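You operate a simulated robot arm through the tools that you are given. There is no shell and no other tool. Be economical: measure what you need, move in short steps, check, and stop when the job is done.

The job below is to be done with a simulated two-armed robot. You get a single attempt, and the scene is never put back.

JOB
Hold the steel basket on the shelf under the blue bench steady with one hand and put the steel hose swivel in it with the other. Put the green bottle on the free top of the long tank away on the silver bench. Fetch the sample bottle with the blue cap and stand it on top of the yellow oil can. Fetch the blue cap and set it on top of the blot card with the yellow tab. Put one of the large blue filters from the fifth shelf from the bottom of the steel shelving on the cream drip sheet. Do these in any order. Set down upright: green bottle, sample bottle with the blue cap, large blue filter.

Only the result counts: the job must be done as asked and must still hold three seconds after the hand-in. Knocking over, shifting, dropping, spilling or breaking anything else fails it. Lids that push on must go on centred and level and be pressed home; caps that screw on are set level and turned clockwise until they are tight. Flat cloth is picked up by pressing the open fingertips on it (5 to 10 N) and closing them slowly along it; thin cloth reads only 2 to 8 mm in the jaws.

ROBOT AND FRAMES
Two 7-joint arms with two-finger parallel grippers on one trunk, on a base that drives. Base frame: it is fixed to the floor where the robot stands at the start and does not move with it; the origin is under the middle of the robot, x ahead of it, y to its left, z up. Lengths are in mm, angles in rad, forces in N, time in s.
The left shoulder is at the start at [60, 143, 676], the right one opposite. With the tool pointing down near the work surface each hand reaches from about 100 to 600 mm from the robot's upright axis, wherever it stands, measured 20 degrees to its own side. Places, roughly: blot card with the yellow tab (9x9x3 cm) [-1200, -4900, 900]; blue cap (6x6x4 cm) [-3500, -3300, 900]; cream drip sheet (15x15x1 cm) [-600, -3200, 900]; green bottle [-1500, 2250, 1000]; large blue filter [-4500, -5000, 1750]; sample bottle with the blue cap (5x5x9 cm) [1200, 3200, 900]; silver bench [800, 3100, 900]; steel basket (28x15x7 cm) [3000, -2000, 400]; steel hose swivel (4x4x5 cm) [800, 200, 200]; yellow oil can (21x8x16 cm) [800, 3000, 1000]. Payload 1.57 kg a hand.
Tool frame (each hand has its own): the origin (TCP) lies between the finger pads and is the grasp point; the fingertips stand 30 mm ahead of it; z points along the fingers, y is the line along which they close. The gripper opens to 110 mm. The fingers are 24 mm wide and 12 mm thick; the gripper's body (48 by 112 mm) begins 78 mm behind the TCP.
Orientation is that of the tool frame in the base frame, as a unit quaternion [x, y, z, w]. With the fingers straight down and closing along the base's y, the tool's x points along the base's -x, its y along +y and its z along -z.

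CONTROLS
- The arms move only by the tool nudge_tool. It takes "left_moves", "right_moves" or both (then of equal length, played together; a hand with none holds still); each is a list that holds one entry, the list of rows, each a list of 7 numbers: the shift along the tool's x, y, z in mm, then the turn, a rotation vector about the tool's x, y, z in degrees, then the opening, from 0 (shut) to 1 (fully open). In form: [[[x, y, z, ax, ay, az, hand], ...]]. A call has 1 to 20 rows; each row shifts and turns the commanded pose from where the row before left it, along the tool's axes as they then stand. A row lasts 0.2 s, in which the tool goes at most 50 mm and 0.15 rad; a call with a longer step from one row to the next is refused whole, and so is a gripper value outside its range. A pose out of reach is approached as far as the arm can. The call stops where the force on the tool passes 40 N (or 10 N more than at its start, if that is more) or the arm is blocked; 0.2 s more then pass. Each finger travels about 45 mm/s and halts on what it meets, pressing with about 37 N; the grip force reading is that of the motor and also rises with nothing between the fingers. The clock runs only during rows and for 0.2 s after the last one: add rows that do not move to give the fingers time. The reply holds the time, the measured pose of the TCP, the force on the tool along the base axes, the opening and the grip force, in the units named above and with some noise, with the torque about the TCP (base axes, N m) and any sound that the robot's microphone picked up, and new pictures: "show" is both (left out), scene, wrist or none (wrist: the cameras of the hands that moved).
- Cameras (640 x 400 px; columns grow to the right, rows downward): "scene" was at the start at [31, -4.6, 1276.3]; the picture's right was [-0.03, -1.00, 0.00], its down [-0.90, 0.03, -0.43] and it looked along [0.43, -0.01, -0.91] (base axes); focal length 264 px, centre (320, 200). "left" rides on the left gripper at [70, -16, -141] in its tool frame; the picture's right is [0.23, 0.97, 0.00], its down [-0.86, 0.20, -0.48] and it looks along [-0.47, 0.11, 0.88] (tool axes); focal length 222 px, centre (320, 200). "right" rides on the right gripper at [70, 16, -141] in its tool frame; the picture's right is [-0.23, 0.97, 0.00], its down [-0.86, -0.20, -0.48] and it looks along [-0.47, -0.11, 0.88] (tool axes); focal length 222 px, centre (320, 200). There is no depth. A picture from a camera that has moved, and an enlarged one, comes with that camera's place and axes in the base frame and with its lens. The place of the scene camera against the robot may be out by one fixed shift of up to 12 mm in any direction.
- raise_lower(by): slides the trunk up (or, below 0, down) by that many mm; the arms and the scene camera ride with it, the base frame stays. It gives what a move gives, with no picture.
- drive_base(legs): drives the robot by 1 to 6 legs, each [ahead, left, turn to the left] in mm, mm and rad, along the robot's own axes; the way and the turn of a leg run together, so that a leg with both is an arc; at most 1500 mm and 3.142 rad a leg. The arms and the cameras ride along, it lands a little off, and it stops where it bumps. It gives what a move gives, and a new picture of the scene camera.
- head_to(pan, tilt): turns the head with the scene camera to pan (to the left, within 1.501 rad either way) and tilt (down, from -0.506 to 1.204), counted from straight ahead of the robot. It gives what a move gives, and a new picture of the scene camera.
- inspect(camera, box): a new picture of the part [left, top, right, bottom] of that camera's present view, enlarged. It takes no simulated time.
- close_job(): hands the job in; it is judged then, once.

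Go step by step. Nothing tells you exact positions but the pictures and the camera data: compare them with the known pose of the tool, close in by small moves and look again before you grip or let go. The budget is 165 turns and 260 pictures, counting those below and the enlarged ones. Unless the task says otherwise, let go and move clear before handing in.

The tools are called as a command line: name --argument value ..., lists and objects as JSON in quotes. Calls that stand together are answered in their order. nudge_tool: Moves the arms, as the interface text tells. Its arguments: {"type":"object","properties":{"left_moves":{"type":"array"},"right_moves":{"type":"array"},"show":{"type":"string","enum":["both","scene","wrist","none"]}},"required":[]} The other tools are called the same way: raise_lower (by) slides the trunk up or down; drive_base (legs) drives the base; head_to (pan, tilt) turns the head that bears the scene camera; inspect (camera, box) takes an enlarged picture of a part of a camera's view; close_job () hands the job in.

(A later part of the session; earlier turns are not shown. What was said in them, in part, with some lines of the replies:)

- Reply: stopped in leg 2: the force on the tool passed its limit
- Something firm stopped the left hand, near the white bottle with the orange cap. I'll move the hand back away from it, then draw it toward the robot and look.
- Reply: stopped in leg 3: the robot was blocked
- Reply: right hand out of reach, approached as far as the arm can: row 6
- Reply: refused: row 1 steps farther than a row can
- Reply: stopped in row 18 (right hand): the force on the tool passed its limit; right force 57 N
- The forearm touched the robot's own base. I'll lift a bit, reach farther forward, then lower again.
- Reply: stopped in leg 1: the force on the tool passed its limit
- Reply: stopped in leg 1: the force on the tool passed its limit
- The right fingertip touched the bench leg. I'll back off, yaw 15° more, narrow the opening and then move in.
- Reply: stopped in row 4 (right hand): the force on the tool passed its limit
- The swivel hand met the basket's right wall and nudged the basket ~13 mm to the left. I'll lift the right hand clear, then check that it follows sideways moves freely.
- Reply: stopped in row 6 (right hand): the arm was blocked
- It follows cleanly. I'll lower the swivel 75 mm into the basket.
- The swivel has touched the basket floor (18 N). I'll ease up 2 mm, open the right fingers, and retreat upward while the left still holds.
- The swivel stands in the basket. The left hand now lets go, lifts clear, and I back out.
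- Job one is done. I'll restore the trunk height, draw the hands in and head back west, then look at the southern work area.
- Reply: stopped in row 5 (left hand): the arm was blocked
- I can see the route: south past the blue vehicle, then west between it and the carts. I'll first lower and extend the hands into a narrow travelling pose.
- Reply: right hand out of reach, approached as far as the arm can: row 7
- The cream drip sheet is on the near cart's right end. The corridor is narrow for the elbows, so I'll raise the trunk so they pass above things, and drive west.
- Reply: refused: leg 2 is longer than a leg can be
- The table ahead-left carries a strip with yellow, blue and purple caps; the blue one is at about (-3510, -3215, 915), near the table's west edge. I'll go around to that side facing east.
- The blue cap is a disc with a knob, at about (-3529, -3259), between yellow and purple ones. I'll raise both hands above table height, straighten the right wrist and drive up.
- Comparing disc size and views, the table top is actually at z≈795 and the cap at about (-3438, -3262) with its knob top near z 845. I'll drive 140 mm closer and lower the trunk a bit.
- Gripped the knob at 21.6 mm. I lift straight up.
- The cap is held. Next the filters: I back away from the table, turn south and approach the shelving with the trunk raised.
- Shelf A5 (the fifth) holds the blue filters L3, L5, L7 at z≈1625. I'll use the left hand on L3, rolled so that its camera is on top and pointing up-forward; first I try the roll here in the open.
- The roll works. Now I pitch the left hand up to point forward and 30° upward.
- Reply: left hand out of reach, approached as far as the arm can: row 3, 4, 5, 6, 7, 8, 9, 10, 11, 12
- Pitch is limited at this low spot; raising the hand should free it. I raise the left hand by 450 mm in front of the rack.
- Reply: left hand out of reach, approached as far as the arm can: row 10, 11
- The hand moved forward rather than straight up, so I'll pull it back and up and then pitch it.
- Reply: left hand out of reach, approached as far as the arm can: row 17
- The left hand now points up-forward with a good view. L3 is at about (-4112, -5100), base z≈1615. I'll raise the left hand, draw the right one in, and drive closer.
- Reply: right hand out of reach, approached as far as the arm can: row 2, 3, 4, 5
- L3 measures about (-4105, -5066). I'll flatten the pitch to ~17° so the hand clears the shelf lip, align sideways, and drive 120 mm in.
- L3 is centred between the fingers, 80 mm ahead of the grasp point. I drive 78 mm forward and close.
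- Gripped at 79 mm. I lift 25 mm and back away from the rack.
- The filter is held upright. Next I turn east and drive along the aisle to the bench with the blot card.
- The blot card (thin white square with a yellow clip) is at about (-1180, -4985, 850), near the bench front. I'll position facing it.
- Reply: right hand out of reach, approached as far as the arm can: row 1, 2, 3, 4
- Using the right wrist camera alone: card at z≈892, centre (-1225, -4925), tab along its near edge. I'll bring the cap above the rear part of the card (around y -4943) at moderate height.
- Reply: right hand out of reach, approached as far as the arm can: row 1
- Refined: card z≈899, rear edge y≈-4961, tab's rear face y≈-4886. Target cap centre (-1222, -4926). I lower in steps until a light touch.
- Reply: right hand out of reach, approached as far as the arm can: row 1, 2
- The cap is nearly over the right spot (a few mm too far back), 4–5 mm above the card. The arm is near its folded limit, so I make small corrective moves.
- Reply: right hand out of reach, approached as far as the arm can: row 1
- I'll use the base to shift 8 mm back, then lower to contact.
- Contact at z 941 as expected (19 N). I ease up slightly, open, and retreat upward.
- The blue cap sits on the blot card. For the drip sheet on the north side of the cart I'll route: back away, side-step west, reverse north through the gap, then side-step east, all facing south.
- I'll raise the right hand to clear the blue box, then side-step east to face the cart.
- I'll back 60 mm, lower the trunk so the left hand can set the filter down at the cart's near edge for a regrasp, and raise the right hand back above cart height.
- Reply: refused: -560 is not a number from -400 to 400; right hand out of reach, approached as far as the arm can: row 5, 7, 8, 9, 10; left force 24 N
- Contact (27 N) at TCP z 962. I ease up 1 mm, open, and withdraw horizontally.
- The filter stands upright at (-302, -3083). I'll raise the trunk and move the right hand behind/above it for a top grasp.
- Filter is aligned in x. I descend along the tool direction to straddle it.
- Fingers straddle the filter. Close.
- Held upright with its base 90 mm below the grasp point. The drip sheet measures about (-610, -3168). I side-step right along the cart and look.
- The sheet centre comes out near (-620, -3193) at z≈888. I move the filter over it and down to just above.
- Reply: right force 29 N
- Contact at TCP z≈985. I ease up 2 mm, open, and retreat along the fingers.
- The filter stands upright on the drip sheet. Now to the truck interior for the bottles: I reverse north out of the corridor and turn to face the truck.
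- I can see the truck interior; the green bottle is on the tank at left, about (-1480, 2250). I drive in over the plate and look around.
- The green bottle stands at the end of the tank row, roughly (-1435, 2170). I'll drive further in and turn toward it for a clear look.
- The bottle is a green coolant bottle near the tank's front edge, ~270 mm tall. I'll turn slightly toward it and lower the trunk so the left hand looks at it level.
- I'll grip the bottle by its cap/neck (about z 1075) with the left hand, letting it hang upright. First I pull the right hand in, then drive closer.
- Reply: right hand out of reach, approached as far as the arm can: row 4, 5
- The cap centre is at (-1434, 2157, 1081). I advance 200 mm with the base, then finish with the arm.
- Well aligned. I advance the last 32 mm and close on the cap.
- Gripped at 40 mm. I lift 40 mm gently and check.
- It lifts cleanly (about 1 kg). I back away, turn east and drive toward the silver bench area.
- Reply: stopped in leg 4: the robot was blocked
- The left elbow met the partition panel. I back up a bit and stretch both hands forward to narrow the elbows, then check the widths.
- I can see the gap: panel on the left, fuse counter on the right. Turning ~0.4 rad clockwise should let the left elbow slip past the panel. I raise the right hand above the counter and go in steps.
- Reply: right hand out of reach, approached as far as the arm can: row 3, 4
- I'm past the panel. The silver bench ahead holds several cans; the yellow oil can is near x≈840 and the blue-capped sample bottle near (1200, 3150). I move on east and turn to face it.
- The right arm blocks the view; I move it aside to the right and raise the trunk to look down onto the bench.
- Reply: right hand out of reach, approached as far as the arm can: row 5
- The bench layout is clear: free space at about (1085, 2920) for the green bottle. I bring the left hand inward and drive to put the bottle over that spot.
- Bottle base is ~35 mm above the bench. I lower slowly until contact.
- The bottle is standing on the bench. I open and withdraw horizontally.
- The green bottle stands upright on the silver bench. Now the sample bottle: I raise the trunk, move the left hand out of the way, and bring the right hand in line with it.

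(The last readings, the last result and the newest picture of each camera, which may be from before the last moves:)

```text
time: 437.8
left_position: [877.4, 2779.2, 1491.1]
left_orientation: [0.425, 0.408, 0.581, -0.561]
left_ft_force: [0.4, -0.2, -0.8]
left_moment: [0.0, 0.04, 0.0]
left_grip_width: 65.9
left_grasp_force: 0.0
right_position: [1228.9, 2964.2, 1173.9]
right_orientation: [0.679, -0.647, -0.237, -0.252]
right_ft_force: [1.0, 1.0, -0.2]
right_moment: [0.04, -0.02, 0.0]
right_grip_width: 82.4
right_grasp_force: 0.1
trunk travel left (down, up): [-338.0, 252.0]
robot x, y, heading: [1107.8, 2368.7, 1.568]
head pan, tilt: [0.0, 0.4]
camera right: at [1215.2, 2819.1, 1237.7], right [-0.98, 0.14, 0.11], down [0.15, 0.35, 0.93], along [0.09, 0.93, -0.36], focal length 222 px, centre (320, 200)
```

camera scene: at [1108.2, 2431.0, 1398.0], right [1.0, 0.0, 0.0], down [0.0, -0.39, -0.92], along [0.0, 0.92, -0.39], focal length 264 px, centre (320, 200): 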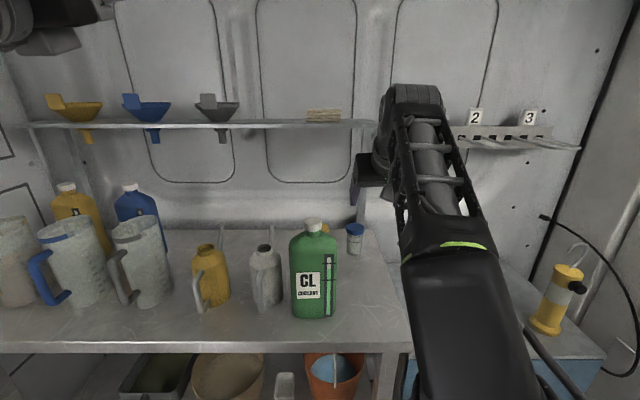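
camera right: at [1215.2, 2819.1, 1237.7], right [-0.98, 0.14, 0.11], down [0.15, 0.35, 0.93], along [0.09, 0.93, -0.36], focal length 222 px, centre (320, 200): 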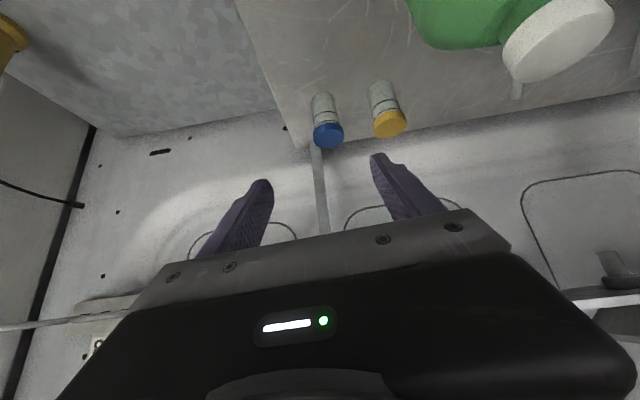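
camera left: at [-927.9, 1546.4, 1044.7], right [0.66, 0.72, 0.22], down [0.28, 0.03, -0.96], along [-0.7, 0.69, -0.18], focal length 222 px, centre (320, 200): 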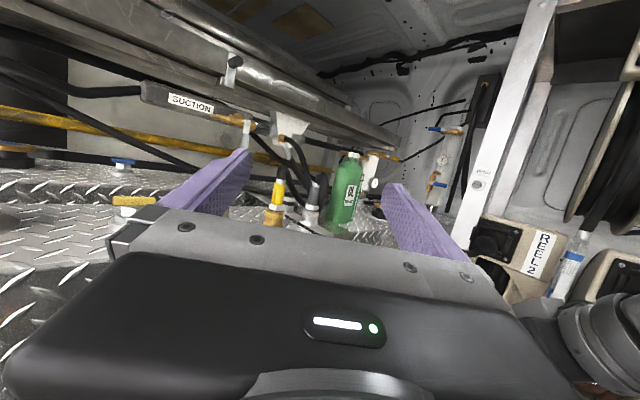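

The sample bottle measures (1218, 3132), base z≈914, top ≈1004. I approach along the finger direction, stopping short to look.

nudge_tool --right_moves '[[[1.2, 2.2, 41, 0, 0, 0, 0.75], [1.2, 2.2, 41, 0, 0, 0, 0.75], [1.2, 2.2, 41, 0, 0, 0, 0.75], [1.2, 2.2, 41, 0, 0, 0, 0.75], [1.2, 2.2, 30, 0, 0, 0, 0.75], [0, 0, 0, 0, 0, 0, 0.75]]]' --show "wrist"

```text
time: 439.2
left_position: [876.3, 2779.8, 1490.8]
left_orientation: [0.425, 0.408, 0.582, -0.561]
left_ft_force: [-0.1, 0.0, 0.6]
left_moment: [0.0, 0.02, 0.01]
left_grip_width: 66.2
left_grasp_force: 0.1
right_position: [1218.0, 3086.7, 1022.3]
right_orientation: [0.681, -0.646, -0.237, -0.25]
right_ft_force: [0.0, 0.4, 1.0]
right_moment: [-0.01, 0.02, -0.03]
right_grip_width: 82.3
right_grasp_force: 0.0
trunk travel left (down, up): [-338.0, 252.0]
robot x, y, heading: [1109.3, 2371.0, 1.57]
head pan, tilt: [0.0, 0.4]
camera right: at [1205.2, 2941.1, 1085.7], right [-0.98, 0.14, 0.11], down [0.15, 0.35, 0.93], along [0.09, 0.93, -0.36], focal length 222 px, centre (320, 200)
```

right: 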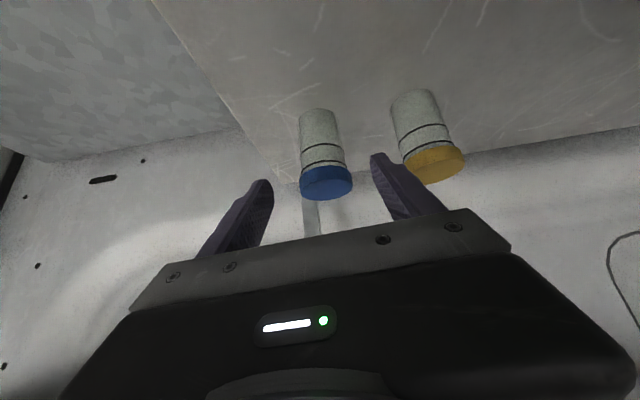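

nudge_tool --right_moves '[[[1.9, 1.5, 35.5, 0, 0, 0, 0.65], [1.9, 1.5, 35.5, 0, 0, 0, 0.65], [0, 0, 0, 0, 0, 0, 0.65]]]' --show "wrist"

```text
time: 440.0
left_position: [876.2, 2780.1, 1490.7]
left_orientation: [0.424, 0.408, 0.581, -0.561]
left_ft_force: [-0.2, -0.2, 0.1]
left_moment: [0.0, 0.01, -0.01]
left_grip_width: 66.0
left_grasp_force: 0.0
right_position: [1217.0, 3114.7, 984.7]
right_orientation: [0.68, -0.647, -0.237, -0.251]
right_ft_force: [0.0, -0.1, -0.2]
right_moment: [0.0, -0.03, -0.03]
right_grip_width: 71.3
right_grasp_force: 0.0
right hand out of reach, approached as far as the arm can: row 2
trunk travel left (down, up): [-338.0, 252.0]
robot x, y, heading: [1105.4, 2369.7, 1.569]
head pan, tilt: [0.0, 0.4]
camera right: at [1202.9, 2969.1, 1047.9], right [-0.98, 0.14, 0.11], down [0.15, 0.35, 0.93], along [0.09, 0.93, -0.36], focal length 222 px, centre (320, 200)
```

right: 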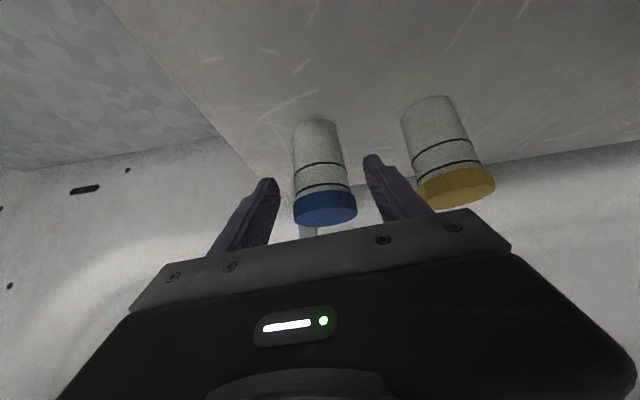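

The arm is at its reach limit, so I pull the hand back 45 mm, drive 60 mm ahead, then finish lowering.

nudge_tool --right_moves '[[[34, 0, -29, 0, 0, 0, 0.65], [0, 0, 0, 0, 0, 0, 0.65]]]' --show "none"

drive_base --legs '[[62, 0, 0]]'

nudge_tool --right_moves '[[[12.8, 0, 15.3, 0, 0, 0, 0.65], [0, 0, 0, 0, 0, 0, 0.65]]]' --show "wrist"

```text
time: 440.6
left_position: [875.5, 2780.4, 1489.9]
left_orientation: [0.426, 0.408, 0.582, -0.56]
left_ft_force: [0.6, 0.3, 0.8]
left_moment: [0.01, -0.01, 0.03]
left_grip_width: 65.9
left_grasp_force: 0.1
right_position: [1220.0, 3068.0, 983.8]
right_orientation: [0.681, -0.646, -0.238, -0.251]
right_ft_force: [0.8, 0.2, -0.7]
right_moment: [0.01, 0.0, 0.02]
right_grip_width: 71.8
right_grasp_force: 0.1
trunk travel left (down, up): [-338.0, 252.0]
robot x, y, heading: [1105.7, 2368.4, 1.57]
head pan, tilt: [0.0, 0.4]
```

```text
time: 441.6
left_position: [876.0, 2842.7, 1490.6]
left_orientation: [0.425, 0.408, 0.582, -0.561]
left_ft_force: [-0.4, -0.2, -0.2]
left_moment: [-0.02, 0.03, -0.01]
left_grip_width: 66.3
left_grasp_force: 0.0
right_position: [1219.4, 3130.8, 983.7]
right_orientation: [0.68, -0.647, -0.237, -0.251]
right_ft_force: [0.5, -0.2, 0.0]
right_moment: [0.04, 0.02, -0.02]
right_grip_width: 71.3
right_grasp_force: 0.1
trunk travel left (down, up): [-338.0, 252.0]
robot x, y, heading: [1104.1, 2430.2, 1.573]
head pan, tilt: [0.0, 0.4]
camera scene: at [1108.2, 2493.5, 1398.0], right [1.0, 0.0, 0.0], down [0.0, -0.39, -0.92], along [0.0, 0.92, -0.39], focal length 264 px, centre (320, 200)
```

scene: 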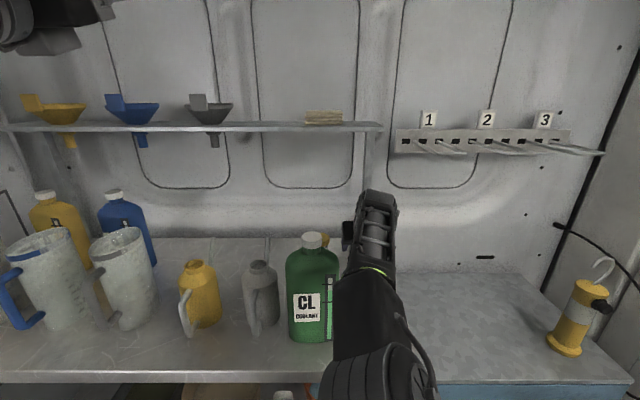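

```text
time: 442.2
left_position: [875.8, 2841.9, 1492.2]
left_orientation: [0.425, 0.408, 0.582, -0.561]
left_ft_force: [0.4, -0.3, -0.4]
left_moment: [0.0, 0.02, 0.02]
left_grip_width: 66.3
left_grasp_force: 0.0
right_position: [1219.8, 3131.5, 962.5]
right_orientation: [0.68, -0.647, -0.237, -0.252]
right_ft_force: [1.0, 0.1, 0.4]
right_moment: [-0.03, 0.01, -0.02]
right_grip_width: 71.4
right_grasp_force: 0.0
trunk travel left (down, up): [-338.0, 252.0]
robot x, y, heading: [1111.0, 2430.4, 1.571]
head pan, tilt: [0.0, 0.4]
camera right: at [1207.2, 2985.9, 1026.3], right [-0.98, 0.14, 0.11], down [0.15, 0.35, 0.93], along [0.09, 0.93, -0.36], focal length 222 px, centre (320, 200)
```

right: 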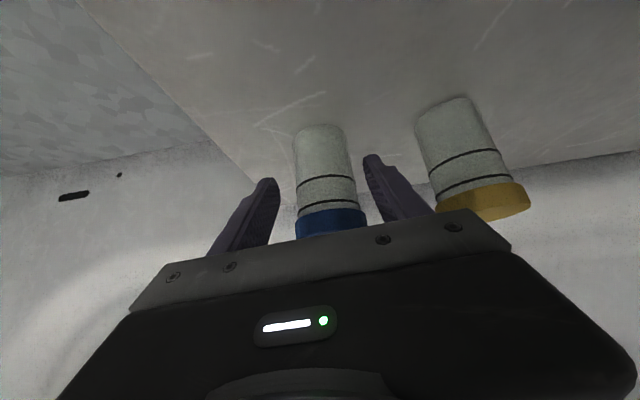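

The bottle is between the fingers. Close and lift.

nudge_tool --right_moves '[[[0, 0, 0, 0, 0, 0, 0.45], [0, 0, 0, 0, 0, 0, 0.3], [0, 0, 0, 0, 0, 0, 0.3], [0, 0, 0, 0, 0, 0, 0.3]]]' --show "none"

nudge_tool --right_moves '[[[-6.4, 0, -7.7, 0, 0, 0, 0.3], [-13, 0, -15, 0, 0, 0, 0.3], [-26, 0, -30, 0, 0, 0, 0.3], [-26, 0, -30, 0, 0, 0, 0.3], [-26, 0, -30, 0, 0, 0, 0.3], [-26, 0, -30, 0, 0, 0, 0.3], [-26, 0, -30, 0, 0, 0, 0.3], [0, 0, 0, 0, 0, 0, 0.3]]]' --show "wrist"

```text
time: 443.2
left_position: [877.1, 2841.7, 1491.5]
left_orientation: [0.425, 0.408, 0.582, -0.561]
left_ft_force: [-0.5, -0.4, 0.5]
left_moment: [-0.02, 0.03, 0.03]
left_grip_width: 66.1
left_grasp_force: 0.1
right_position: [1221.9, 3132.2, 962.5]
right_orientation: [0.68, -0.647, -0.237, -0.251]
right_ft_force: [-0.5, 0.0, 0.1]
right_moment: [-0.01, 0.03, 0.03]
right_grip_width: 48.7
right_grasp_force: 36.9
trunk travel left (down, up): [-338.0, 252.0]
robot x, y, heading: [1112.8, 2433.0, 1.571]
head pan, tilt: [0.0, 0.4]
```

```text
time: 445.0
left_position: [874.6, 2842.1, 1490.9]
left_orientation: [0.425, 0.408, 0.582, -0.561]
left_ft_force: [-0.3, -1.1, 0.7]
left_moment: [0.01, 0.01, 0.0]
left_grip_width: 66.0
left_grasp_force: 0.1
right_position: [1211.8, 3086.8, 1160.5]
right_orientation: [0.68, -0.646, -0.24, -0.252]
right_ft_force: [-0.5, 0.3, -0.7]
right_moment: [0.01, -0.01, -0.03]
right_grip_width: 48.5
right_grasp_force: 36.8
right hand out of reach, approached as far as the arm can: row 5, 6, 7
trunk travel left (down, up): [-338.0, 252.0]
robot x, y, heading: [1108.4, 2433.1, 1.574]
head pan, tilt: [0.0, 0.4]
camera right: at [1198.2, 2941.4, 1222.7], right [-0.98, 0.14, 0.11], down [0.15, 0.34, 0.93], along [0.09, 0.93, -0.36], focal length 222 px, centre (320, 200)
```

right: 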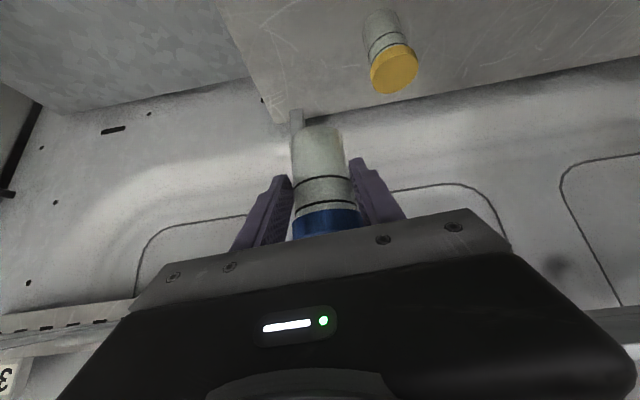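

Got the sample bottle (its base is 58 mm below the grasp point). I side-step left at height, then back, to bring it above the yellow oil can.

drive_base --legs '[[0, 240, 0], [-150, 0, 0]]'

nudge_tool --right_moves '[[[0, 32, 0, 0, 0, 0, 0.3], [0, 32, 0, 0, 0, 0, 0.3], [0, 32, 0, 0, 0, 0, 0.3], [0, 32, 0, 0, 0, 0, 0.3], [0, 0, 0, 0, 0, 0, 0.3]]]' --show "both"

inspect --camera "right" --box '[160, 0, 480, 200]'

```text
time: 447.7
left_position: [637.5, 2692.6, 1492.5]
left_orientation: [0.424, 0.408, 0.582, -0.561]
left_ft_force: [0.7, -0.9, 0.2]
left_moment: [-0.02, -0.03, -0.02]
left_grip_width: 66.1
left_grasp_force: 0.0
right_position: [974.3, 2937.2, 1159.7]
right_orientation: [0.678, -0.647, -0.239, -0.253]
right_ft_force: [-0.2, 0.3, -0.2]
right_moment: [0.01, 0.02, 0.01]
right_grip_width: 48.7
right_grasp_force: 37.1
trunk travel left (down, up): [-338.0, 252.0]
robot x, y, heading: [867.1, 2284.7, 1.563]
head pan, tilt: [0.0, 0.4]
camera scene: at [869.1, 2342.8, 1398.2], right [1.0, 0.0, 0.0], down [0.0, -0.39, -0.92], along [0.0, 0.92, -0.39], focal length 264 px, centre (320, 200)
```

scene: 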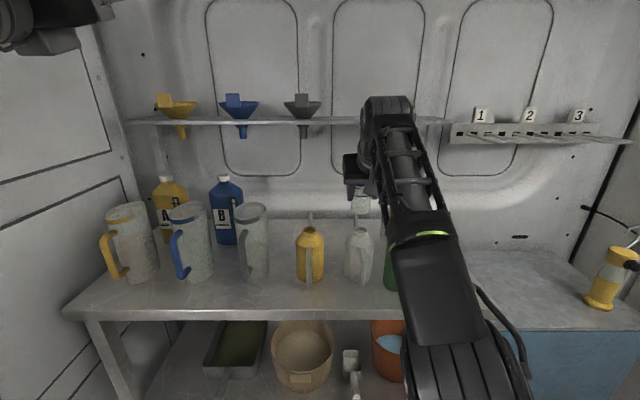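

```text
time: 448.9
left_position: [638.2, 2694.9, 1492.1]
left_orientation: [0.425, 0.407, 0.582, -0.561]
left_ft_force: [0.8, 0.1, 0.8]
left_moment: [-0.02, 0.0, -0.01]
left_grip_width: 66.2
left_grasp_force: 0.1
right_position: [852.8, 2922.1, 1140.8]
right_orientation: [0.678, -0.646, -0.241, -0.255]
right_ft_force: [0.0, 0.5, -0.1]
right_moment: [0.0, 0.01, 0.01]
right_grip_width: 48.5
right_grasp_force: 37.3
right hand out of reach, approached as far as the arm can: row 2, 3, 4
trunk travel left (down, up): [-338.0, 252.0]
robot x, y, heading: [871.3, 2283.8, 1.569]
head pan, tilt: [0.0, 0.4]
camera scene: at [869.2, 2343.8, 1398.1], right [1.0, 0.0, 0.0], down [0.0, -0.39, -0.92], along [0.0, 0.92, -0.39], focal length 264 px, centre (320, 200)
camera right: at [838.9, 2776.0, 1202.1], right [-0.98, 0.14, 0.12], down [0.16, 0.34, 0.93], along [0.09, 0.93, -0.35], focal length 222 px, centre (320, 200)
```

scene: 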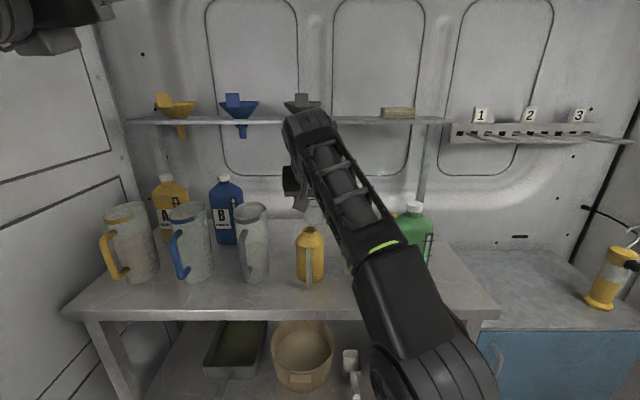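
right: 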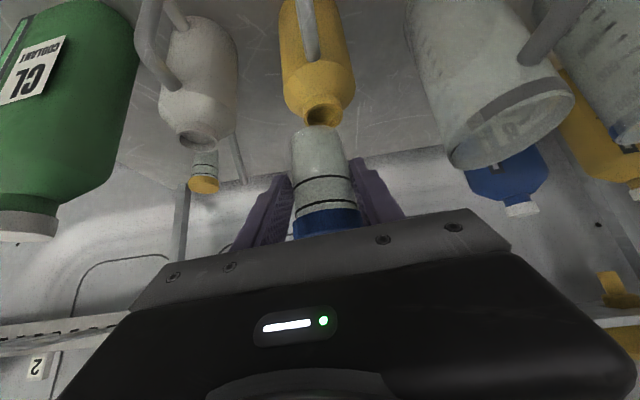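

```text
2.00 times, centred on (320, 100) of right
camera zoom: at [838.9, 2776.0, 1202.1], right [-0.98, 0.14, 0.12], down [0.16, 0.34, 0.93], along [0.09, 0.93, -0.35], focal length 444 px, centre (320, 400)
```

zoom: 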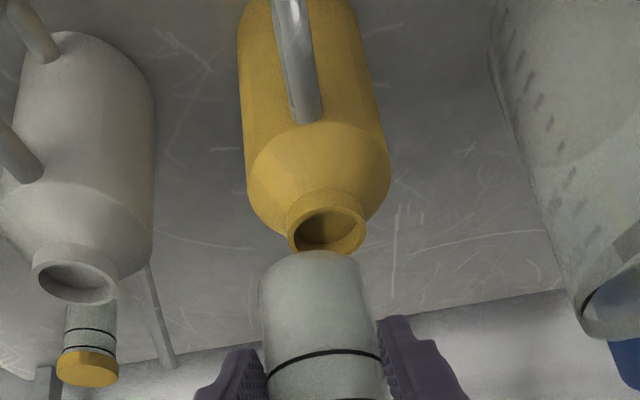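

The can's rim is centred near (842, 2931) at z≈1065; the sample's base is at (850, 2933) and 18 mm above it. I shift 9 mm left with the base and lower with the trunk.

drive_base --legs '[[0, 9, 0]]'

raise_lower --by -11

inspect --camera "right" --box '[240, 60, 400, 160]'

inspect --camera "scene" --box '[260, 180, 356, 240]'

```text
time: 449.6
left_position: [627.2, 2694.6, 1491.1]
left_orientation: [0.425, 0.407, 0.583, -0.56]
left_ft_force: [0.1, 0.2, 0.5]
left_moment: [0.02, 0.01, -0.04]
left_grip_width: 66.3
left_grasp_force: 0.0
right_position: [843.4, 2922.2, 1139.7]
right_orientation: [0.678, -0.645, -0.241, -0.255]
right_ft_force: [0.5, 0.2, -1.1]
right_moment: [-0.04, -0.01, -0.01]
right_grip_width: 48.6
right_grasp_force: 36.7
trunk travel left (down, up): [-338.0, 252.0]
robot x, y, heading: [856.2, 2283.4, 1.565]
head pan, tilt: [0.0, 0.4]
camera scene: at [859.4, 2343.9, 1398.1], right [1.0, 0.0, 0.0], down [0.0, -0.39, -0.92], along [0.0, 0.92, -0.39], focal length 264 px, centre (320, 200)
```

scene: 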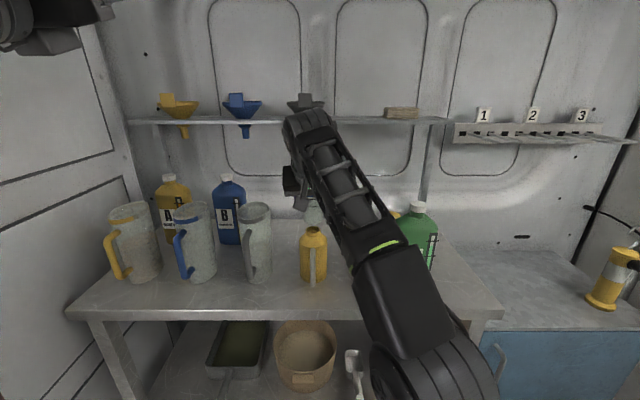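

```text
time: 450.2
left_position: [629.9, 2693.5, 1480.0]
left_orientation: [0.426, 0.407, 0.583, -0.56]
left_ft_force: [0.2, 0.5, -0.3]
left_moment: [-0.01, 0.01, 0.02]
left_grip_width: 66.1
left_grasp_force: 0.0
right_position: [844.6, 2921.7, 1129.8]
right_orientation: [0.678, -0.646, -0.241, -0.255]
right_ft_force: [0.4, 0.0, -0.5]
right_moment: [0.0, 0.01, 0.02]
right_grip_width: 48.4
right_grasp_force: 36.9
trunk travel left (down, up): [-327.0, 263.0]
robot x, y, heading: [863.5, 2283.1, 1.567]
head pan, tilt: [0.0, 0.4]
```

```text
4.00 times, centred on (320, 110) of right
camera zoom: at [830.1, 2775.9, 1191.2], right [-0.98, 0.14, 0.12], down [0.16, 0.34, 0.93], along [0.09, 0.93, -0.35], focal length 888 px, centre (320, 560)
```

zoom: 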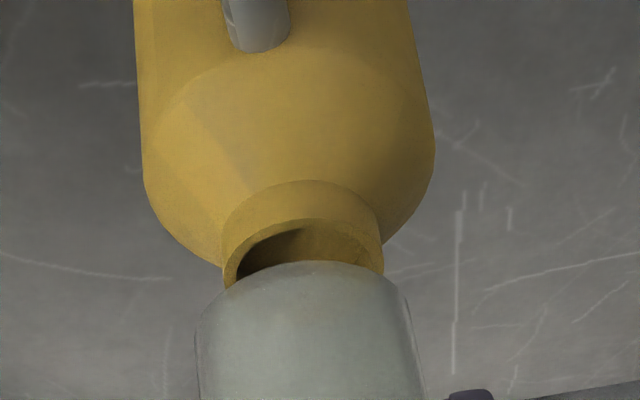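

```text
6.67 times, centred on (308, 210) of scene
camera zoom: at [860.3, 2343.7, 1387.1], right [1.0, 0.0, 0.0], down [0.0, -0.39, -0.92], along [0.0, 0.92, -0.39], focal length 1763 px, centre (400, 133)
```

zoom: 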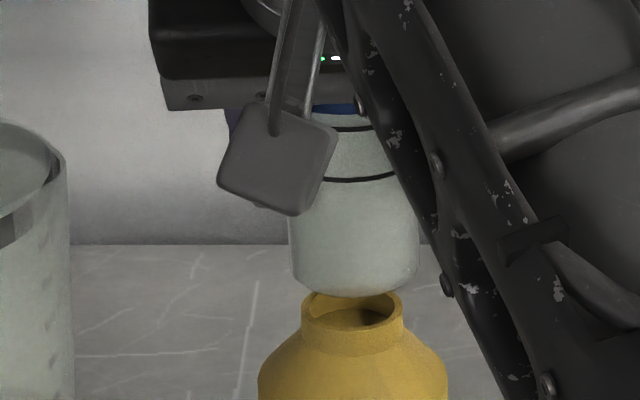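

Several views put the rim near y≈2945, z≈1054, with the bottle roughly above it. I lower 10 mm more with the trunk and compare again.

raise_lower --by -10

inspect --camera "right" --box '[240, 60, 400, 160]'

inspect --camera "scene" --box '[260, 180, 356, 240]'

```text
time: 450.8
left_position: [628.9, 2693.7, 1470.4]
left_orientation: [0.425, 0.407, 0.582, -0.56]
left_ft_force: [0.6, 0.4, -0.1]
left_moment: [-0.02, -0.02, 0.02]
left_grip_width: 66.0
left_grasp_force: 0.1
right_position: [844.2, 2922.7, 1119.3]
right_orientation: [0.678, -0.646, -0.24, -0.254]
right_ft_force: [-0.5, 0.1, -1.1]
right_moment: [-0.04, 0.0, -0.02]
right_grip_width: 47.9
right_grasp_force: 37.0
trunk travel left (down, up): [-317.0, 273.0]
robot x, y, heading: [858.7, 2283.8, 1.568]
head pan, tilt: [0.0, 0.4]
```

```text
4.00 times, centred on (320, 110) of right
camera zoom: at [830.1, 2775.8, 1181.2], right [-0.98, 0.14, 0.12], down [0.16, 0.34, 0.93], along [0.09, 0.93, -0.35], focal length 888 px, centre (320, 560)
```

zoom: 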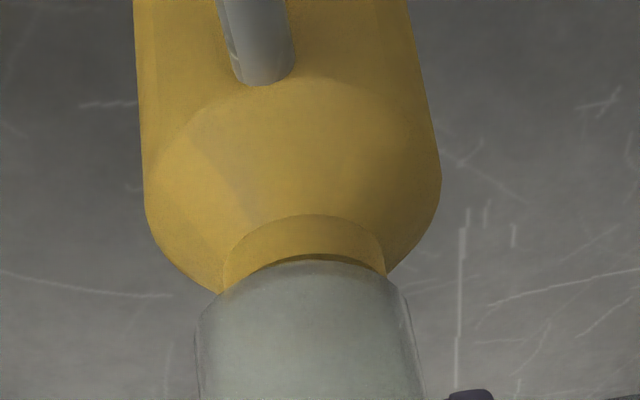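

```text
6.67 times, centred on (308, 210) of scene
camera zoom: at [860.2, 2343.7, 1377.1], right [1.0, 0.0, 0.0], down [0.0, -0.39, -0.92], along [0.0, 0.92, -0.39], focal length 1763 px, centre (400, 133)
```

zoom: 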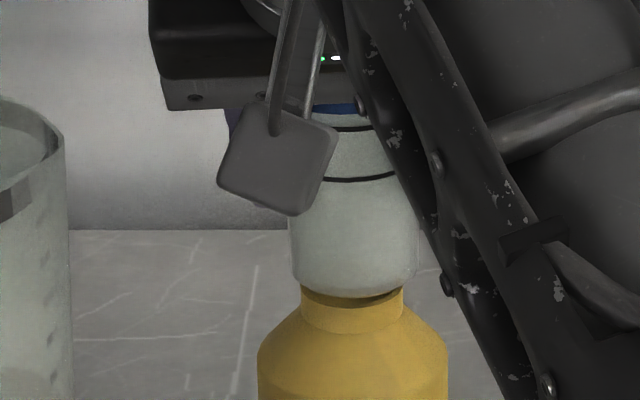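

Nearly touching: about 5 mm left if centred. I lower in small trunk steps and watch the force.

raise_lower --by -3

raise_lower --by -2

inspect --camera "scene" --box '[260, 180, 356, 240]'

```text
time: 451.3
left_position: [629.5, 2694.1, 1467.5]
left_orientation: [0.425, 0.407, 0.583, -0.561]
left_ft_force: [0.2, -0.2, 0.3]
left_moment: [-0.02, -0.01, -0.01]
left_grip_width: 66.3
left_grasp_force: 0.1
right_position: [843.2, 2922.6, 1117.1]
right_orientation: [0.678, -0.646, -0.24, -0.254]
right_ft_force: [0.2, 0.0, -0.8]
right_moment: [0.0, 0.01, -0.01]
right_grip_width: 48.2
right_grasp_force: 36.9
trunk travel left (down, up): [-314.0, 276.0]
robot x, y, heading: [858.8, 2286.4, 1.567]
head pan, tilt: [0.0, 0.4]
```

```text
time: 451.9
left_position: [628.5, 2694.0, 1465.0]
left_orientation: [0.425, 0.407, 0.582, -0.561]
left_ft_force: [0.7, -0.5, 0.1]
left_moment: [-0.02, 0.02, 0.03]
left_grip_width: 66.2
left_grasp_force: 0.1
right_position: [843.7, 2921.9, 1113.7]
right_orientation: [0.679, -0.646, -0.241, -0.254]
right_ft_force: [0.2, 0.7, -0.4]
right_moment: [0.01, 0.01, 0.01]
right_grip_width: 48.4
right_grasp_force: 37.1
trunk travel left (down, up): [-312.0, 278.0]
robot x, y, heading: [861.6, 2282.5, 1.57]
head pan, tilt: [0.0, 0.4]
```

```text
6.67 times, centred on (308, 210) of scene
camera zoom: at [860.2, 2343.8, 1372.1], right [1.0, 0.0, 0.0], down [0.0, -0.39, -0.92], along [0.0, 0.92, -0.39], focal length 1763 px, centre (400, 133)
```

zoom: 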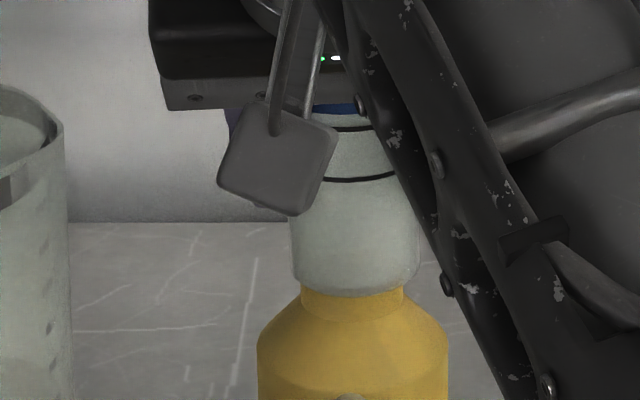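

raise_lower --by -2

raise_lower --by -2

raise_lower --by -2

inspect --camera "right" --box '[240, 60, 400, 160]'

```text
time: 452.4
left_position: [628.7, 2694.2, 1462.9]
left_orientation: [0.425, 0.408, 0.582, -0.561]
left_ft_force: [0.0, -0.3, 0.5]
left_moment: [-0.01, 0.0, -0.03]
left_grip_width: 66.1
left_grasp_force: 0.0
right_position: [844.4, 2922.3, 1112.8]
right_orientation: [0.679, -0.646, -0.24, -0.254]
right_ft_force: [-0.3, 0.3, 0.1]
right_moment: [-0.02, 0.03, -0.01]
right_grip_width: 48.3
right_grasp_force: 36.6
trunk travel left (down, up): [-310.0, 280.0]
robot x, y, heading: [860.2, 2282.4, 1.569]
head pan, tilt: [0.0, 0.4]
```

```text
time: 452.9
left_position: [629.4, 2694.9, 1460.8]
left_orientation: [0.425, 0.406, 0.583, -0.56]
left_ft_force: [0.5, -0.1, -1.0]
left_moment: [-0.04, 0.02, -0.04]
left_grip_width: 66.0
left_grasp_force: 0.1
right_position: [844.9, 2921.5, 1111.0]
right_orientation: [0.679, -0.645, -0.241, -0.253]
right_ft_force: [1.3, -0.3, 0.0]
right_moment: [-0.02, 0.04, 0.01]
right_grip_width: 48.6
right_grasp_force: 37.0
trunk travel left (down, up): [-308.0, 282.0]
robot x, y, heading: [859.3, 2282.5, 1.571]
head pan, tilt: [0.0, 0.4]
```

```text
time: 453.4
left_position: [629.8, 2695.1, 1459.8]
left_orientation: [0.426, 0.407, 0.582, -0.56]
left_ft_force: [0.6, -0.5, -0.2]
left_moment: [-0.04, 0.02, 0.0]
left_grip_width: 65.9
left_grasp_force: 0.0
right_position: [844.2, 2921.0, 1109.5]
right_orientation: [0.678, -0.646, -0.242, -0.254]
right_ft_force: [-0.1, 1.3, 5.7]
right_moment: [0.22, 0.17, 0.0]
right_grip_width: 48.4
right_grasp_force: 37.0
trunk travel left (down, up): [-306.0, 284.0]
robot x, y, heading: [856.9, 2287.4, 1.568]
head pan, tilt: [0.0, 0.4]
```

```text
4.00 times, centred on (320, 110) of right
camera zoom: at [830.2, 2775.5, 1171.2], right [-0.98, 0.14, 0.12], down [0.16, 0.34, 0.93], along [0.09, 0.93, -0.35], focal length 888 px, centre (320, 560)
```

zoom: 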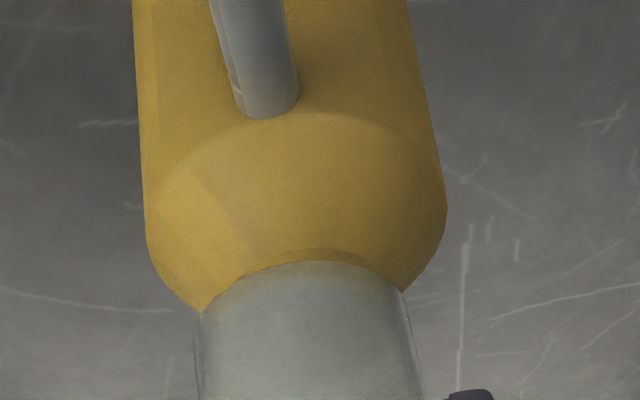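

Contact at TCP z≈1110. The comparison says the bottle sits about 8–10 mm too near; I lift 4 mm, move 9 mm ahead, and lower again.

raise_lower --by 5

drive_base --legs '[[9, 0, 0]]'

raise_lower --by -3

raise_lower --by -2

inspect --camera "right" --box '[240, 60, 400, 160]'

inspect --camera "scene" --box '[260, 180, 356, 240]'

```text
time: 453.9
left_position: [629.0, 2693.6, 1464.2]
left_orientation: [0.425, 0.407, 0.582, -0.561]
left_ft_force: [0.1, -0.7, -0.1]
left_moment: [0.01, 0.02, 0.01]
left_grip_width: 66.2
left_grasp_force: 0.0
right_position: [844.3, 2922.1, 1111.5]
right_orientation: [0.679, -0.646, -0.24, -0.254]
right_ft_force: [-0.1, -0.4, -0.3]
right_moment: [-0.01, 0.03, 0.0]
right_grip_width: 48.5
right_grasp_force: 37.4
trunk travel left (down, up): [-311.0, 279.0]
robot x, y, heading: [859.1, 2284.3, 1.564]
head pan, tilt: [0.0, 0.4]
```

```text
time: 454.7
left_position: [629.0, 2704.2, 1463.4]
left_orientation: [0.425, 0.408, 0.582, -0.561]
left_ft_force: [0.6, -0.2, 0.2]
left_moment: [0.01, 0.0, 0.01]
left_grip_width: 65.7
left_grasp_force: 0.0
right_position: [843.4, 2932.4, 1113.1]
right_orientation: [0.678, -0.646, -0.241, -0.254]
right_ft_force: [0.1, 0.5, -0.8]
right_moment: [-0.03, -0.04, 0.03]
right_grip_width: 48.4
right_grasp_force: 37.0
trunk travel left (down, up): [-311.0, 279.0]
robot x, y, heading: [858.3, 2291.8, 1.566]
head pan, tilt: [0.0, 0.4]
camera scene: at [860.2, 2353.6, 1371.1], right [1.0, 0.0, 0.0], down [0.0, -0.39, -0.92], along [0.0, 0.92, -0.39], focal length 264 px, centre (320, 200)
```

scene: 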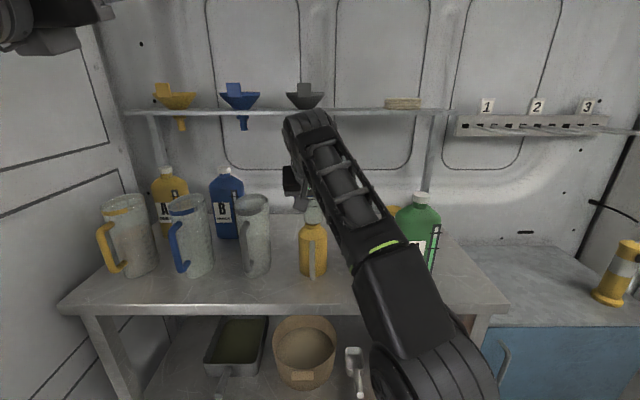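

```text
time: 455.2
left_position: [628.7, 2702.9, 1460.9]
left_orientation: [0.425, 0.407, 0.583, -0.56]
left_ft_force: [0.3, 0.3, 0.8]
left_moment: [-0.01, -0.01, 0.02]
left_grip_width: 66.2
left_grasp_force: 0.0
right_position: [844.6, 2930.5, 1109.2]
right_orientation: [0.678, -0.647, -0.239, -0.254]
right_ft_force: [-0.8, 0.1, -0.3]
right_moment: [-0.02, 0.0, 0.03]
right_grip_width: 48.1
right_grasp_force: 37.2
trunk travel left (down, up): [-308.0, 282.0]
robot x, y, heading: [860.2, 2293.2, 1.568]
head pan, tilt: [0.0, 0.4]
```

```text
time: 455.7
left_position: [629.0, 2702.4, 1458.8]
left_orientation: [0.424, 0.408, 0.582, -0.562]
left_ft_force: [0.1, -0.4, 1.1]
left_moment: [0.02, 0.01, -0.03]
left_grip_width: 66.0
left_grasp_force: 0.0
right_position: [844.4, 2931.8, 1108.9]
right_orientation: [0.678, -0.646, -0.242, -0.255]
right_ft_force: [-1.0, 1.1, 6.2]
right_moment: [0.26, 0.14, -0.05]
right_grip_width: 48.5
right_grasp_force: 37.1
trunk travel left (down, up): [-306.0, 284.0]
robot x, y, heading: [861.6, 2291.4, 1.561]
head pan, tilt: [0.0, 0.4]
```

```text
4.00 times, centred on (320, 110) of right
camera zoom: at [830.3, 2784.5, 1171.3], right [-0.98, 0.14, 0.12], down [0.16, 0.34, 0.93], along [0.09, 0.93, -0.35], focal length 888 px, centre (320, 560)
```

zoom: 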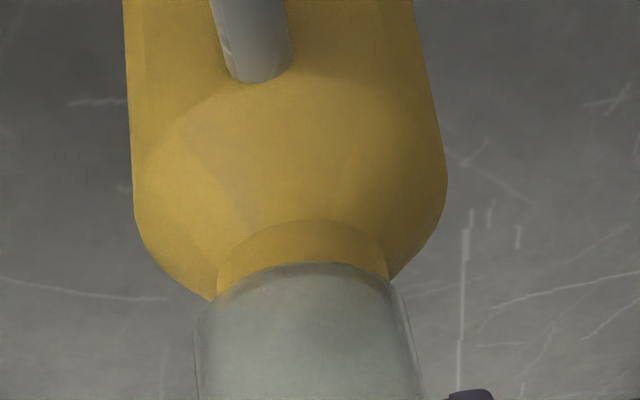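

```text
6.67 times, centred on (308, 210) of scene
camera zoom: at [860.2, 2352.4, 1366.2], right [1.0, 0.0, 0.0], down [0.0, -0.39, -0.92], along [0.0, 0.92, -0.39], focal length 1763 px, centre (400, 133)
```

zoom: 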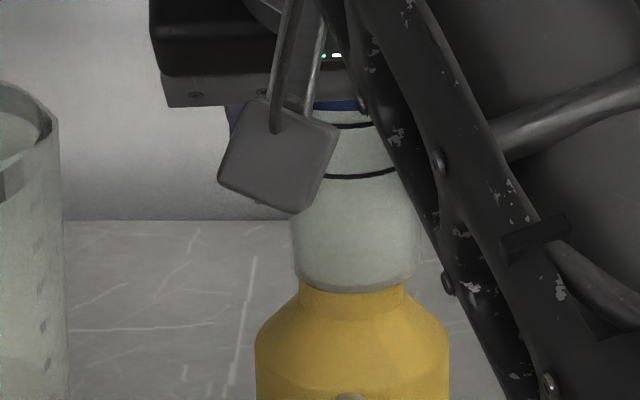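

Rechecking the geometry, the earlier position was in fact centred and I'm now ~8 mm too far. I lift, move back 9 mm, and lower to contact again.

raise_lower --by 5

drive_base --legs '[[-8, 0, 0]]'

raise_lower --by -4

raise_lower --by -2

inspect --camera "right" --box '[240, 60, 400, 160]'

```text
time: 456.3
left_position: [627.3, 2702.6, 1464.5]
left_orientation: [0.426, 0.407, 0.583, -0.56]
left_ft_force: [-0.1, -0.1, 0.3]
left_moment: [-0.02, 0.04, 0.01]
left_grip_width: 66.2
left_grasp_force: 0.1
right_position: [844.6, 2931.1, 1112.6]
right_orientation: [0.679, -0.646, -0.24, -0.253]
right_ft_force: [-2.3, -0.3, -0.2]
right_moment: [-0.03, -0.03, 0.04]
right_grip_width: 48.1
right_grasp_force: 37.2
trunk travel left (down, up): [-311.0, 279.0]
robot x, y, heading: [860.0, 2290.8, 1.568]
head pan, tilt: [0.0, 0.4]
```

```text
time: 457.0
left_position: [628.4, 2693.6, 1464.9]
left_orientation: [0.425, 0.407, 0.582, -0.56]
left_ft_force: [-0.4, -0.1, -0.6]
left_moment: [0.0, 0.03, 0.0]
left_grip_width: 66.1
left_grasp_force: 0.1
right_position: [845.4, 2922.3, 1113.3]
right_orientation: [0.679, -0.646, -0.241, -0.254]
right_ft_force: [0.4, -0.2, -0.6]
right_moment: [0.01, 0.01, 0.0]
right_grip_width: 48.5
right_grasp_force: 37.4
trunk travel left (down, up): [-311.0, 279.0]
robot x, y, heading: [859.7, 2288.0, 1.566]
head pan, tilt: [0.0, 0.4]
camera scene: at [860.2, 2344.2, 1371.2], right [1.0, 0.0, 0.0], down [0.0, -0.39, -0.92], along [0.0, 0.92, -0.39], focal length 264 px, centre (320, 200)
```

scene: 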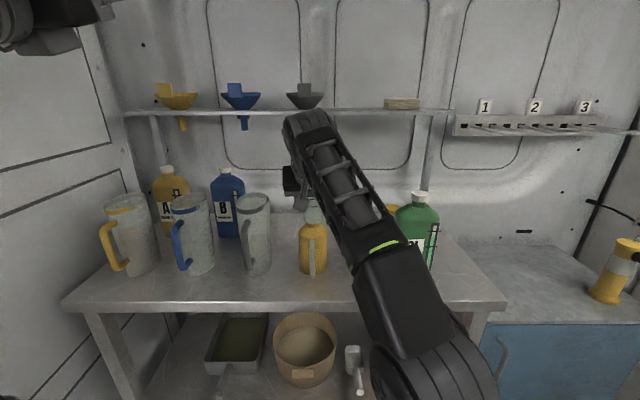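

```text
time: 457.5
left_position: [628.6, 2694.9, 1459.6]
left_orientation: [0.424, 0.408, 0.582, -0.561]
left_ft_force: [-0.8, -0.1, 0.3]
left_moment: [0.0, 0.01, -0.02]
left_grip_width: 66.0
left_grasp_force: 0.1
right_position: [845.5, 2923.0, 1109.6]
right_orientation: [0.678, -0.645, -0.242, -0.254]
right_ft_force: [-0.5, 1.1, 1.7]
right_moment: [0.12, 0.09, 0.03]
right_grip_width: 48.6
right_grasp_force: 37.1
trunk travel left (down, up): [-307.0, 283.0]
robot x, y, heading: [858.6, 2285.4, 1.568]
head pan, tilt: [0.0, 0.4]
```

```text
time: 458.1
left_position: [628.0, 2694.3, 1459.1]
left_orientation: [0.425, 0.407, 0.583, -0.561]
left_ft_force: [-0.8, 0.4, -0.1]
left_moment: [0.03, 0.0, -0.03]
left_grip_width: 66.1
left_grasp_force: 0.0
right_position: [845.4, 2922.2, 1109.6]
right_orientation: [0.678, -0.645, -0.243, -0.255]
right_ft_force: [-0.2, 2.6, 11.5]
right_moment: [0.48, 0.24, -0.03]
right_grip_width: 48.0
right_grasp_force: 37.6
trunk travel left (down, up): [-305.0, 285.0]
robot x, y, heading: [858.8, 2288.1, 1.57]
head pan, tilt: [0.0, 0.4]
```

```text
4.00 times, centred on (320, 110) of right
camera zoom: at [830.3, 2776.1, 1170.8], right [-0.98, 0.14, 0.12], down [0.16, 0.33, 0.93], along [0.09, 0.93, -0.35], focal length 888 px, centre (320, 560)
```

zoom: 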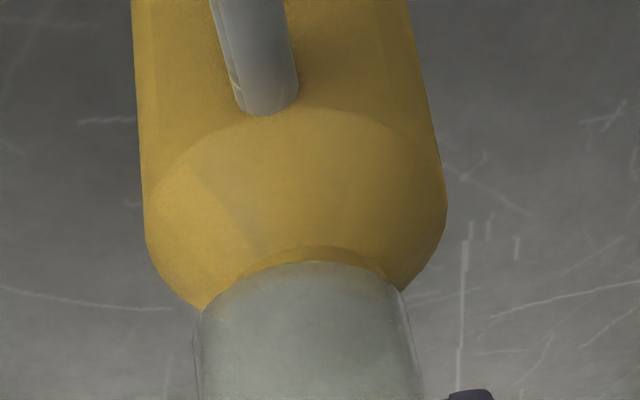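

In light contact and centred. I relieve the pressure by 1 mm, open the fingers, and look before withdrawing.

raise_lower --by 1

nudge_tool --right_moves '[[[0, 0, 0, 0, 0, 0, 0.48], [0, 0, 0, 0, 0, 0, 0.54], [0, 0, 0, 0, 0, 0, 0.64], [0, 0, 0, 0, 0, 0, 0.7], [0, 0, 0, 0, 0, 0, 0.7]]]' --show "wrist"

inspect --camera "scene" --box '[260, 180, 356, 240]'

```text
time: 458.6
left_position: [629.7, 2694.0, 1459.7]
left_orientation: [0.424, 0.407, 0.583, -0.561]
left_ft_force: [0.1, -0.8, 0.3]
left_moment: [-0.02, -0.03, 0.0]
left_grip_width: 66.0
left_grasp_force: 0.0
right_position: [843.9, 2921.9, 1109.0]
right_orientation: [0.677, -0.646, -0.242, -0.255]
right_ft_force: [-0.6, 2.7, 13.6]
right_moment: [0.55, 0.27, -0.02]
right_grip_width: 48.1
right_grasp_force: 36.8
trunk travel left (down, up): [-306.0, 284.0]
robot x, y, heading: [865.8, 2283.4, 1.565]
head pan, tilt: [0.0, 0.4]
```

```text
time: 459.8
left_position: [630.0, 2696.4, 1459.8]
left_orientation: [0.426, 0.407, 0.583, -0.56]
left_ft_force: [-0.3, 0.0, 0.7]
left_moment: [0.03, -0.01, 0.02]
left_grip_width: 66.1
left_grasp_force: 0.1
right_position: [843.7, 2922.1, 1108.7]
right_orientation: [0.678, -0.646, -0.24, -0.255]
right_ft_force: [-0.4, 0.1, -0.3]
right_moment: [0.02, -0.01, -0.02]
right_grip_width: 76.8
right_grasp_force: 0.0
trunk travel left (down, up): [-306.0, 284.0]
robot x, y, heading: [858.2, 2285.1, 1.569]
head pan, tilt: [0.0, 0.4]
camera right: at [830.1, 2776.9, 1170.2], right [-0.98, 0.14, 0.12], down [0.16, 0.34, 0.93], along [0.09, 0.93, -0.35], focal length 222 px, centre (320, 200)
```

right: 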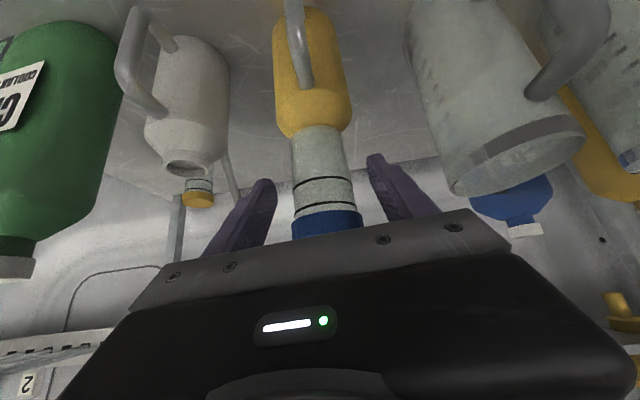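

```text
6.67 times, centred on (308, 210) of scene
camera zoom: at [860.1, 2344.8, 1366.1], right [1.0, 0.0, 0.0], down [0.0, -0.39, -0.92], along [0.0, 0.92, -0.39], focal length 1763 px, centre (400, 133)
```

zoom: 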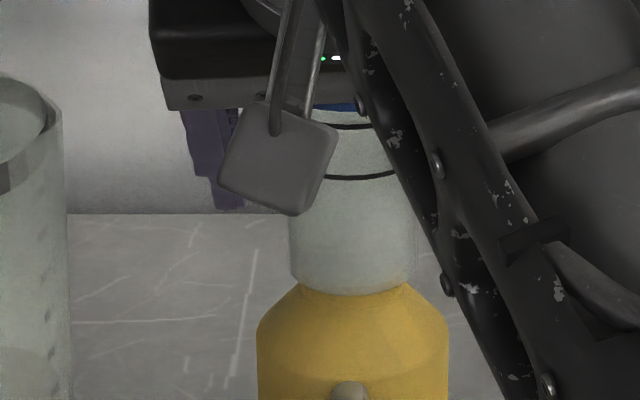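

It stands on its own. I withdraw the right hand up and back along its fingers.

nudge_tool --right_moves '[[[0, 0, -12, 0, 0, 0, 0.7], [0, 0, -25, 0, 0, 0, 0.7], [0, 0, -38, 0, 0, 0, 0.7], [0, 0, -40, 0, 0, 0, 0.7], [0, 0, -40, 0, 0, 0, 0.7], [0, 0, 0, 0, 0, 0, 0.7]]]' --show "none"

drive_base --legs '[[-200, 0, 0]]'

inspect --camera "scene" --box '[220, 130, 460, 280]'

inspect --camera "right" --box '[160, 0, 480, 200]'

```text
time: 461.2
left_position: [630.0, 2695.9, 1460.2]
left_orientation: [0.427, 0.408, 0.582, -0.559]
left_ft_force: [-0.1, 0.4, -0.4]
left_moment: [-0.03, -0.01, 0.01]
left_grip_width: 65.9
left_grasp_force: 0.1
right_position: [850.7, 2814.3, 1179.7]
right_orientation: [0.679, -0.631, -0.257, -0.275]
right_ft_force: [0.0, -0.2, 1.1]
right_moment: [0.0, 0.04, -0.05]
right_grip_width: 77.2
right_grasp_force: 0.1
right hand out of reach, approached as far as the arm can: row 2, 3, 4, 5
trunk travel left (down, up): [-306.0, 284.0]
robot x, y, heading: [860.0, 2283.4, 1.565]
head pan, tilt: [0.0, 0.4]
```

```text
time: 462.8
left_position: [630.0, 2494.5, 1460.8]
left_orientation: [0.425, 0.408, 0.582, -0.561]
left_ft_force: [0.7, -0.2, 2.4]
left_moment: [-0.02, 0.02, 0.01]
left_grip_width: 66.1
left_grasp_force: 0.1
right_position: [850.4, 2615.4, 1179.9]
right_orientation: [0.679, -0.63, -0.257, -0.274]
right_ft_force: [-0.5, -1.2, -0.4]
right_moment: [0.02, 0.0, -0.01]
right_grip_width: 77.0
right_grasp_force: 0.0
trunk travel left (down, up): [-306.0, 284.0]
robot x, y, heading: [859.3, 2083.3, 1.566]
head pan, tilt: [0.0, 0.4]
camera scene: at [859.6, 2144.5, 1366.2], right [1.0, 0.0, 0.0], down [0.0, -0.39, -0.92], along [0.0, 0.92, -0.39], focal length 264 px, centre (320, 200)
```

scene: 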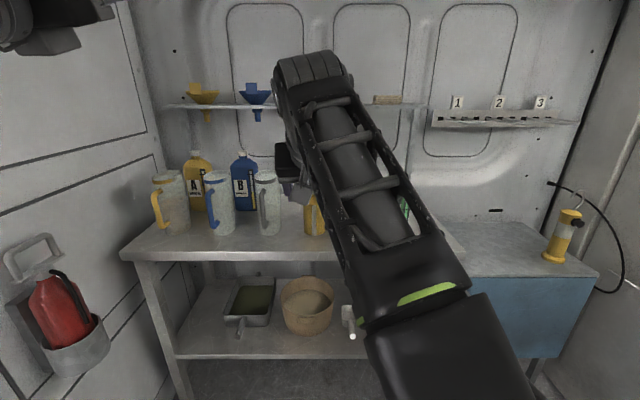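

```text
2.67 times, centred on (340, 205) of scene
camera zoom: at [859.6, 2144.5, 1366.2], right [1.0, 0.0, 0.0], down [0.0, -0.39, -0.92], along [0.0, 0.92, -0.39], focal length 705 px, centre (267, 187)
```

zoom: 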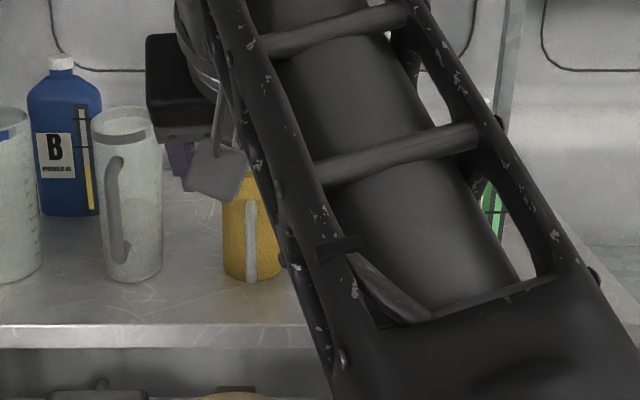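

```text
2.00 times, centred on (320, 100) of right
camera zoom: at [837.9, 2465.8, 1233.6], right [-0.99, 0.11, 0.11], down [0.14, 0.29, 0.95], along [0.07, 0.95, -0.3], focal length 444 px, centre (320, 400)
```

zoom: 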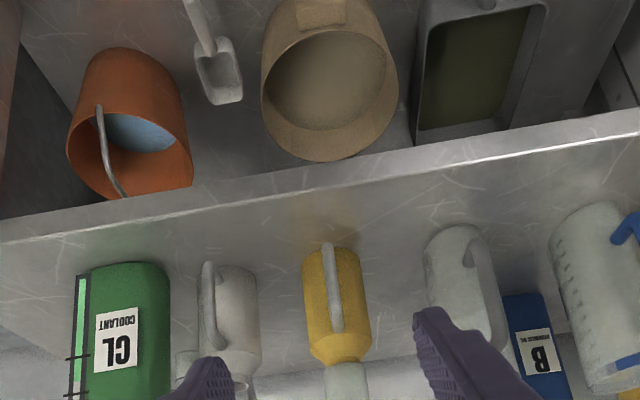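

inspect --camera "right" --box '[240, 140, 400, 240]'

```text
4.00 times, centred on (320, 190) of right
camera zoom: at [837.9, 2465.8, 1233.6], right [-0.99, 0.11, 0.11], down [0.14, 0.29, 0.95], along [0.07, 0.95, -0.3], focal length 888 px, centre (320, 240)
```

zoom: 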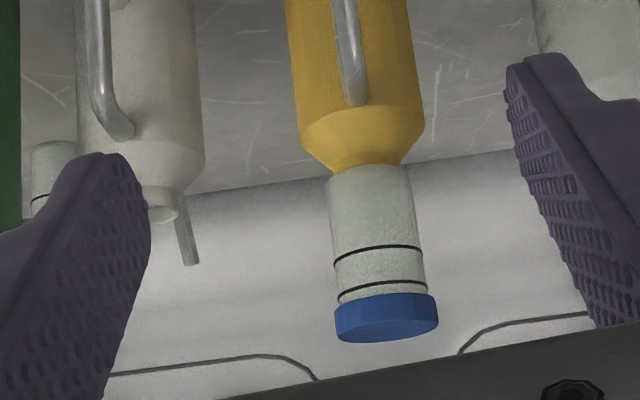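

The swivel is in the steel basket, the green bottle stands on the silver bench, and the sample bottle stands upright on the yellow oil can. The blue cap is on the blot card and the L3 filter is upright on the drip sheet. Both hands are clear, so I'm handing in.

close_job

```text
The job is handed in.
```

All five parts of the job are done and handed in, with both hands clear.

- **Swivel:** it stands in the steel basket. The right hand knocked the basket about 12 mm sideways and turned it a few degrees before the left hand held it steady for the placement.
- **Green bottle:** it stands upright on the silver bench.
- **Sample bottle:** the one with the blue cap stands upright on the yellow oil can's neck.
- **Blue cap:** it sits on the blot card behind the yellow tab.
- **Filter:** L3, from the fifth shelf, stands upright on the cream drip sheet.

The arms also bumped fixed things while moving: a bench fixture, a bench leg, the blue bench's top and a partition panel. Nothing looked displaced afterwards, but I did not check those spots again.
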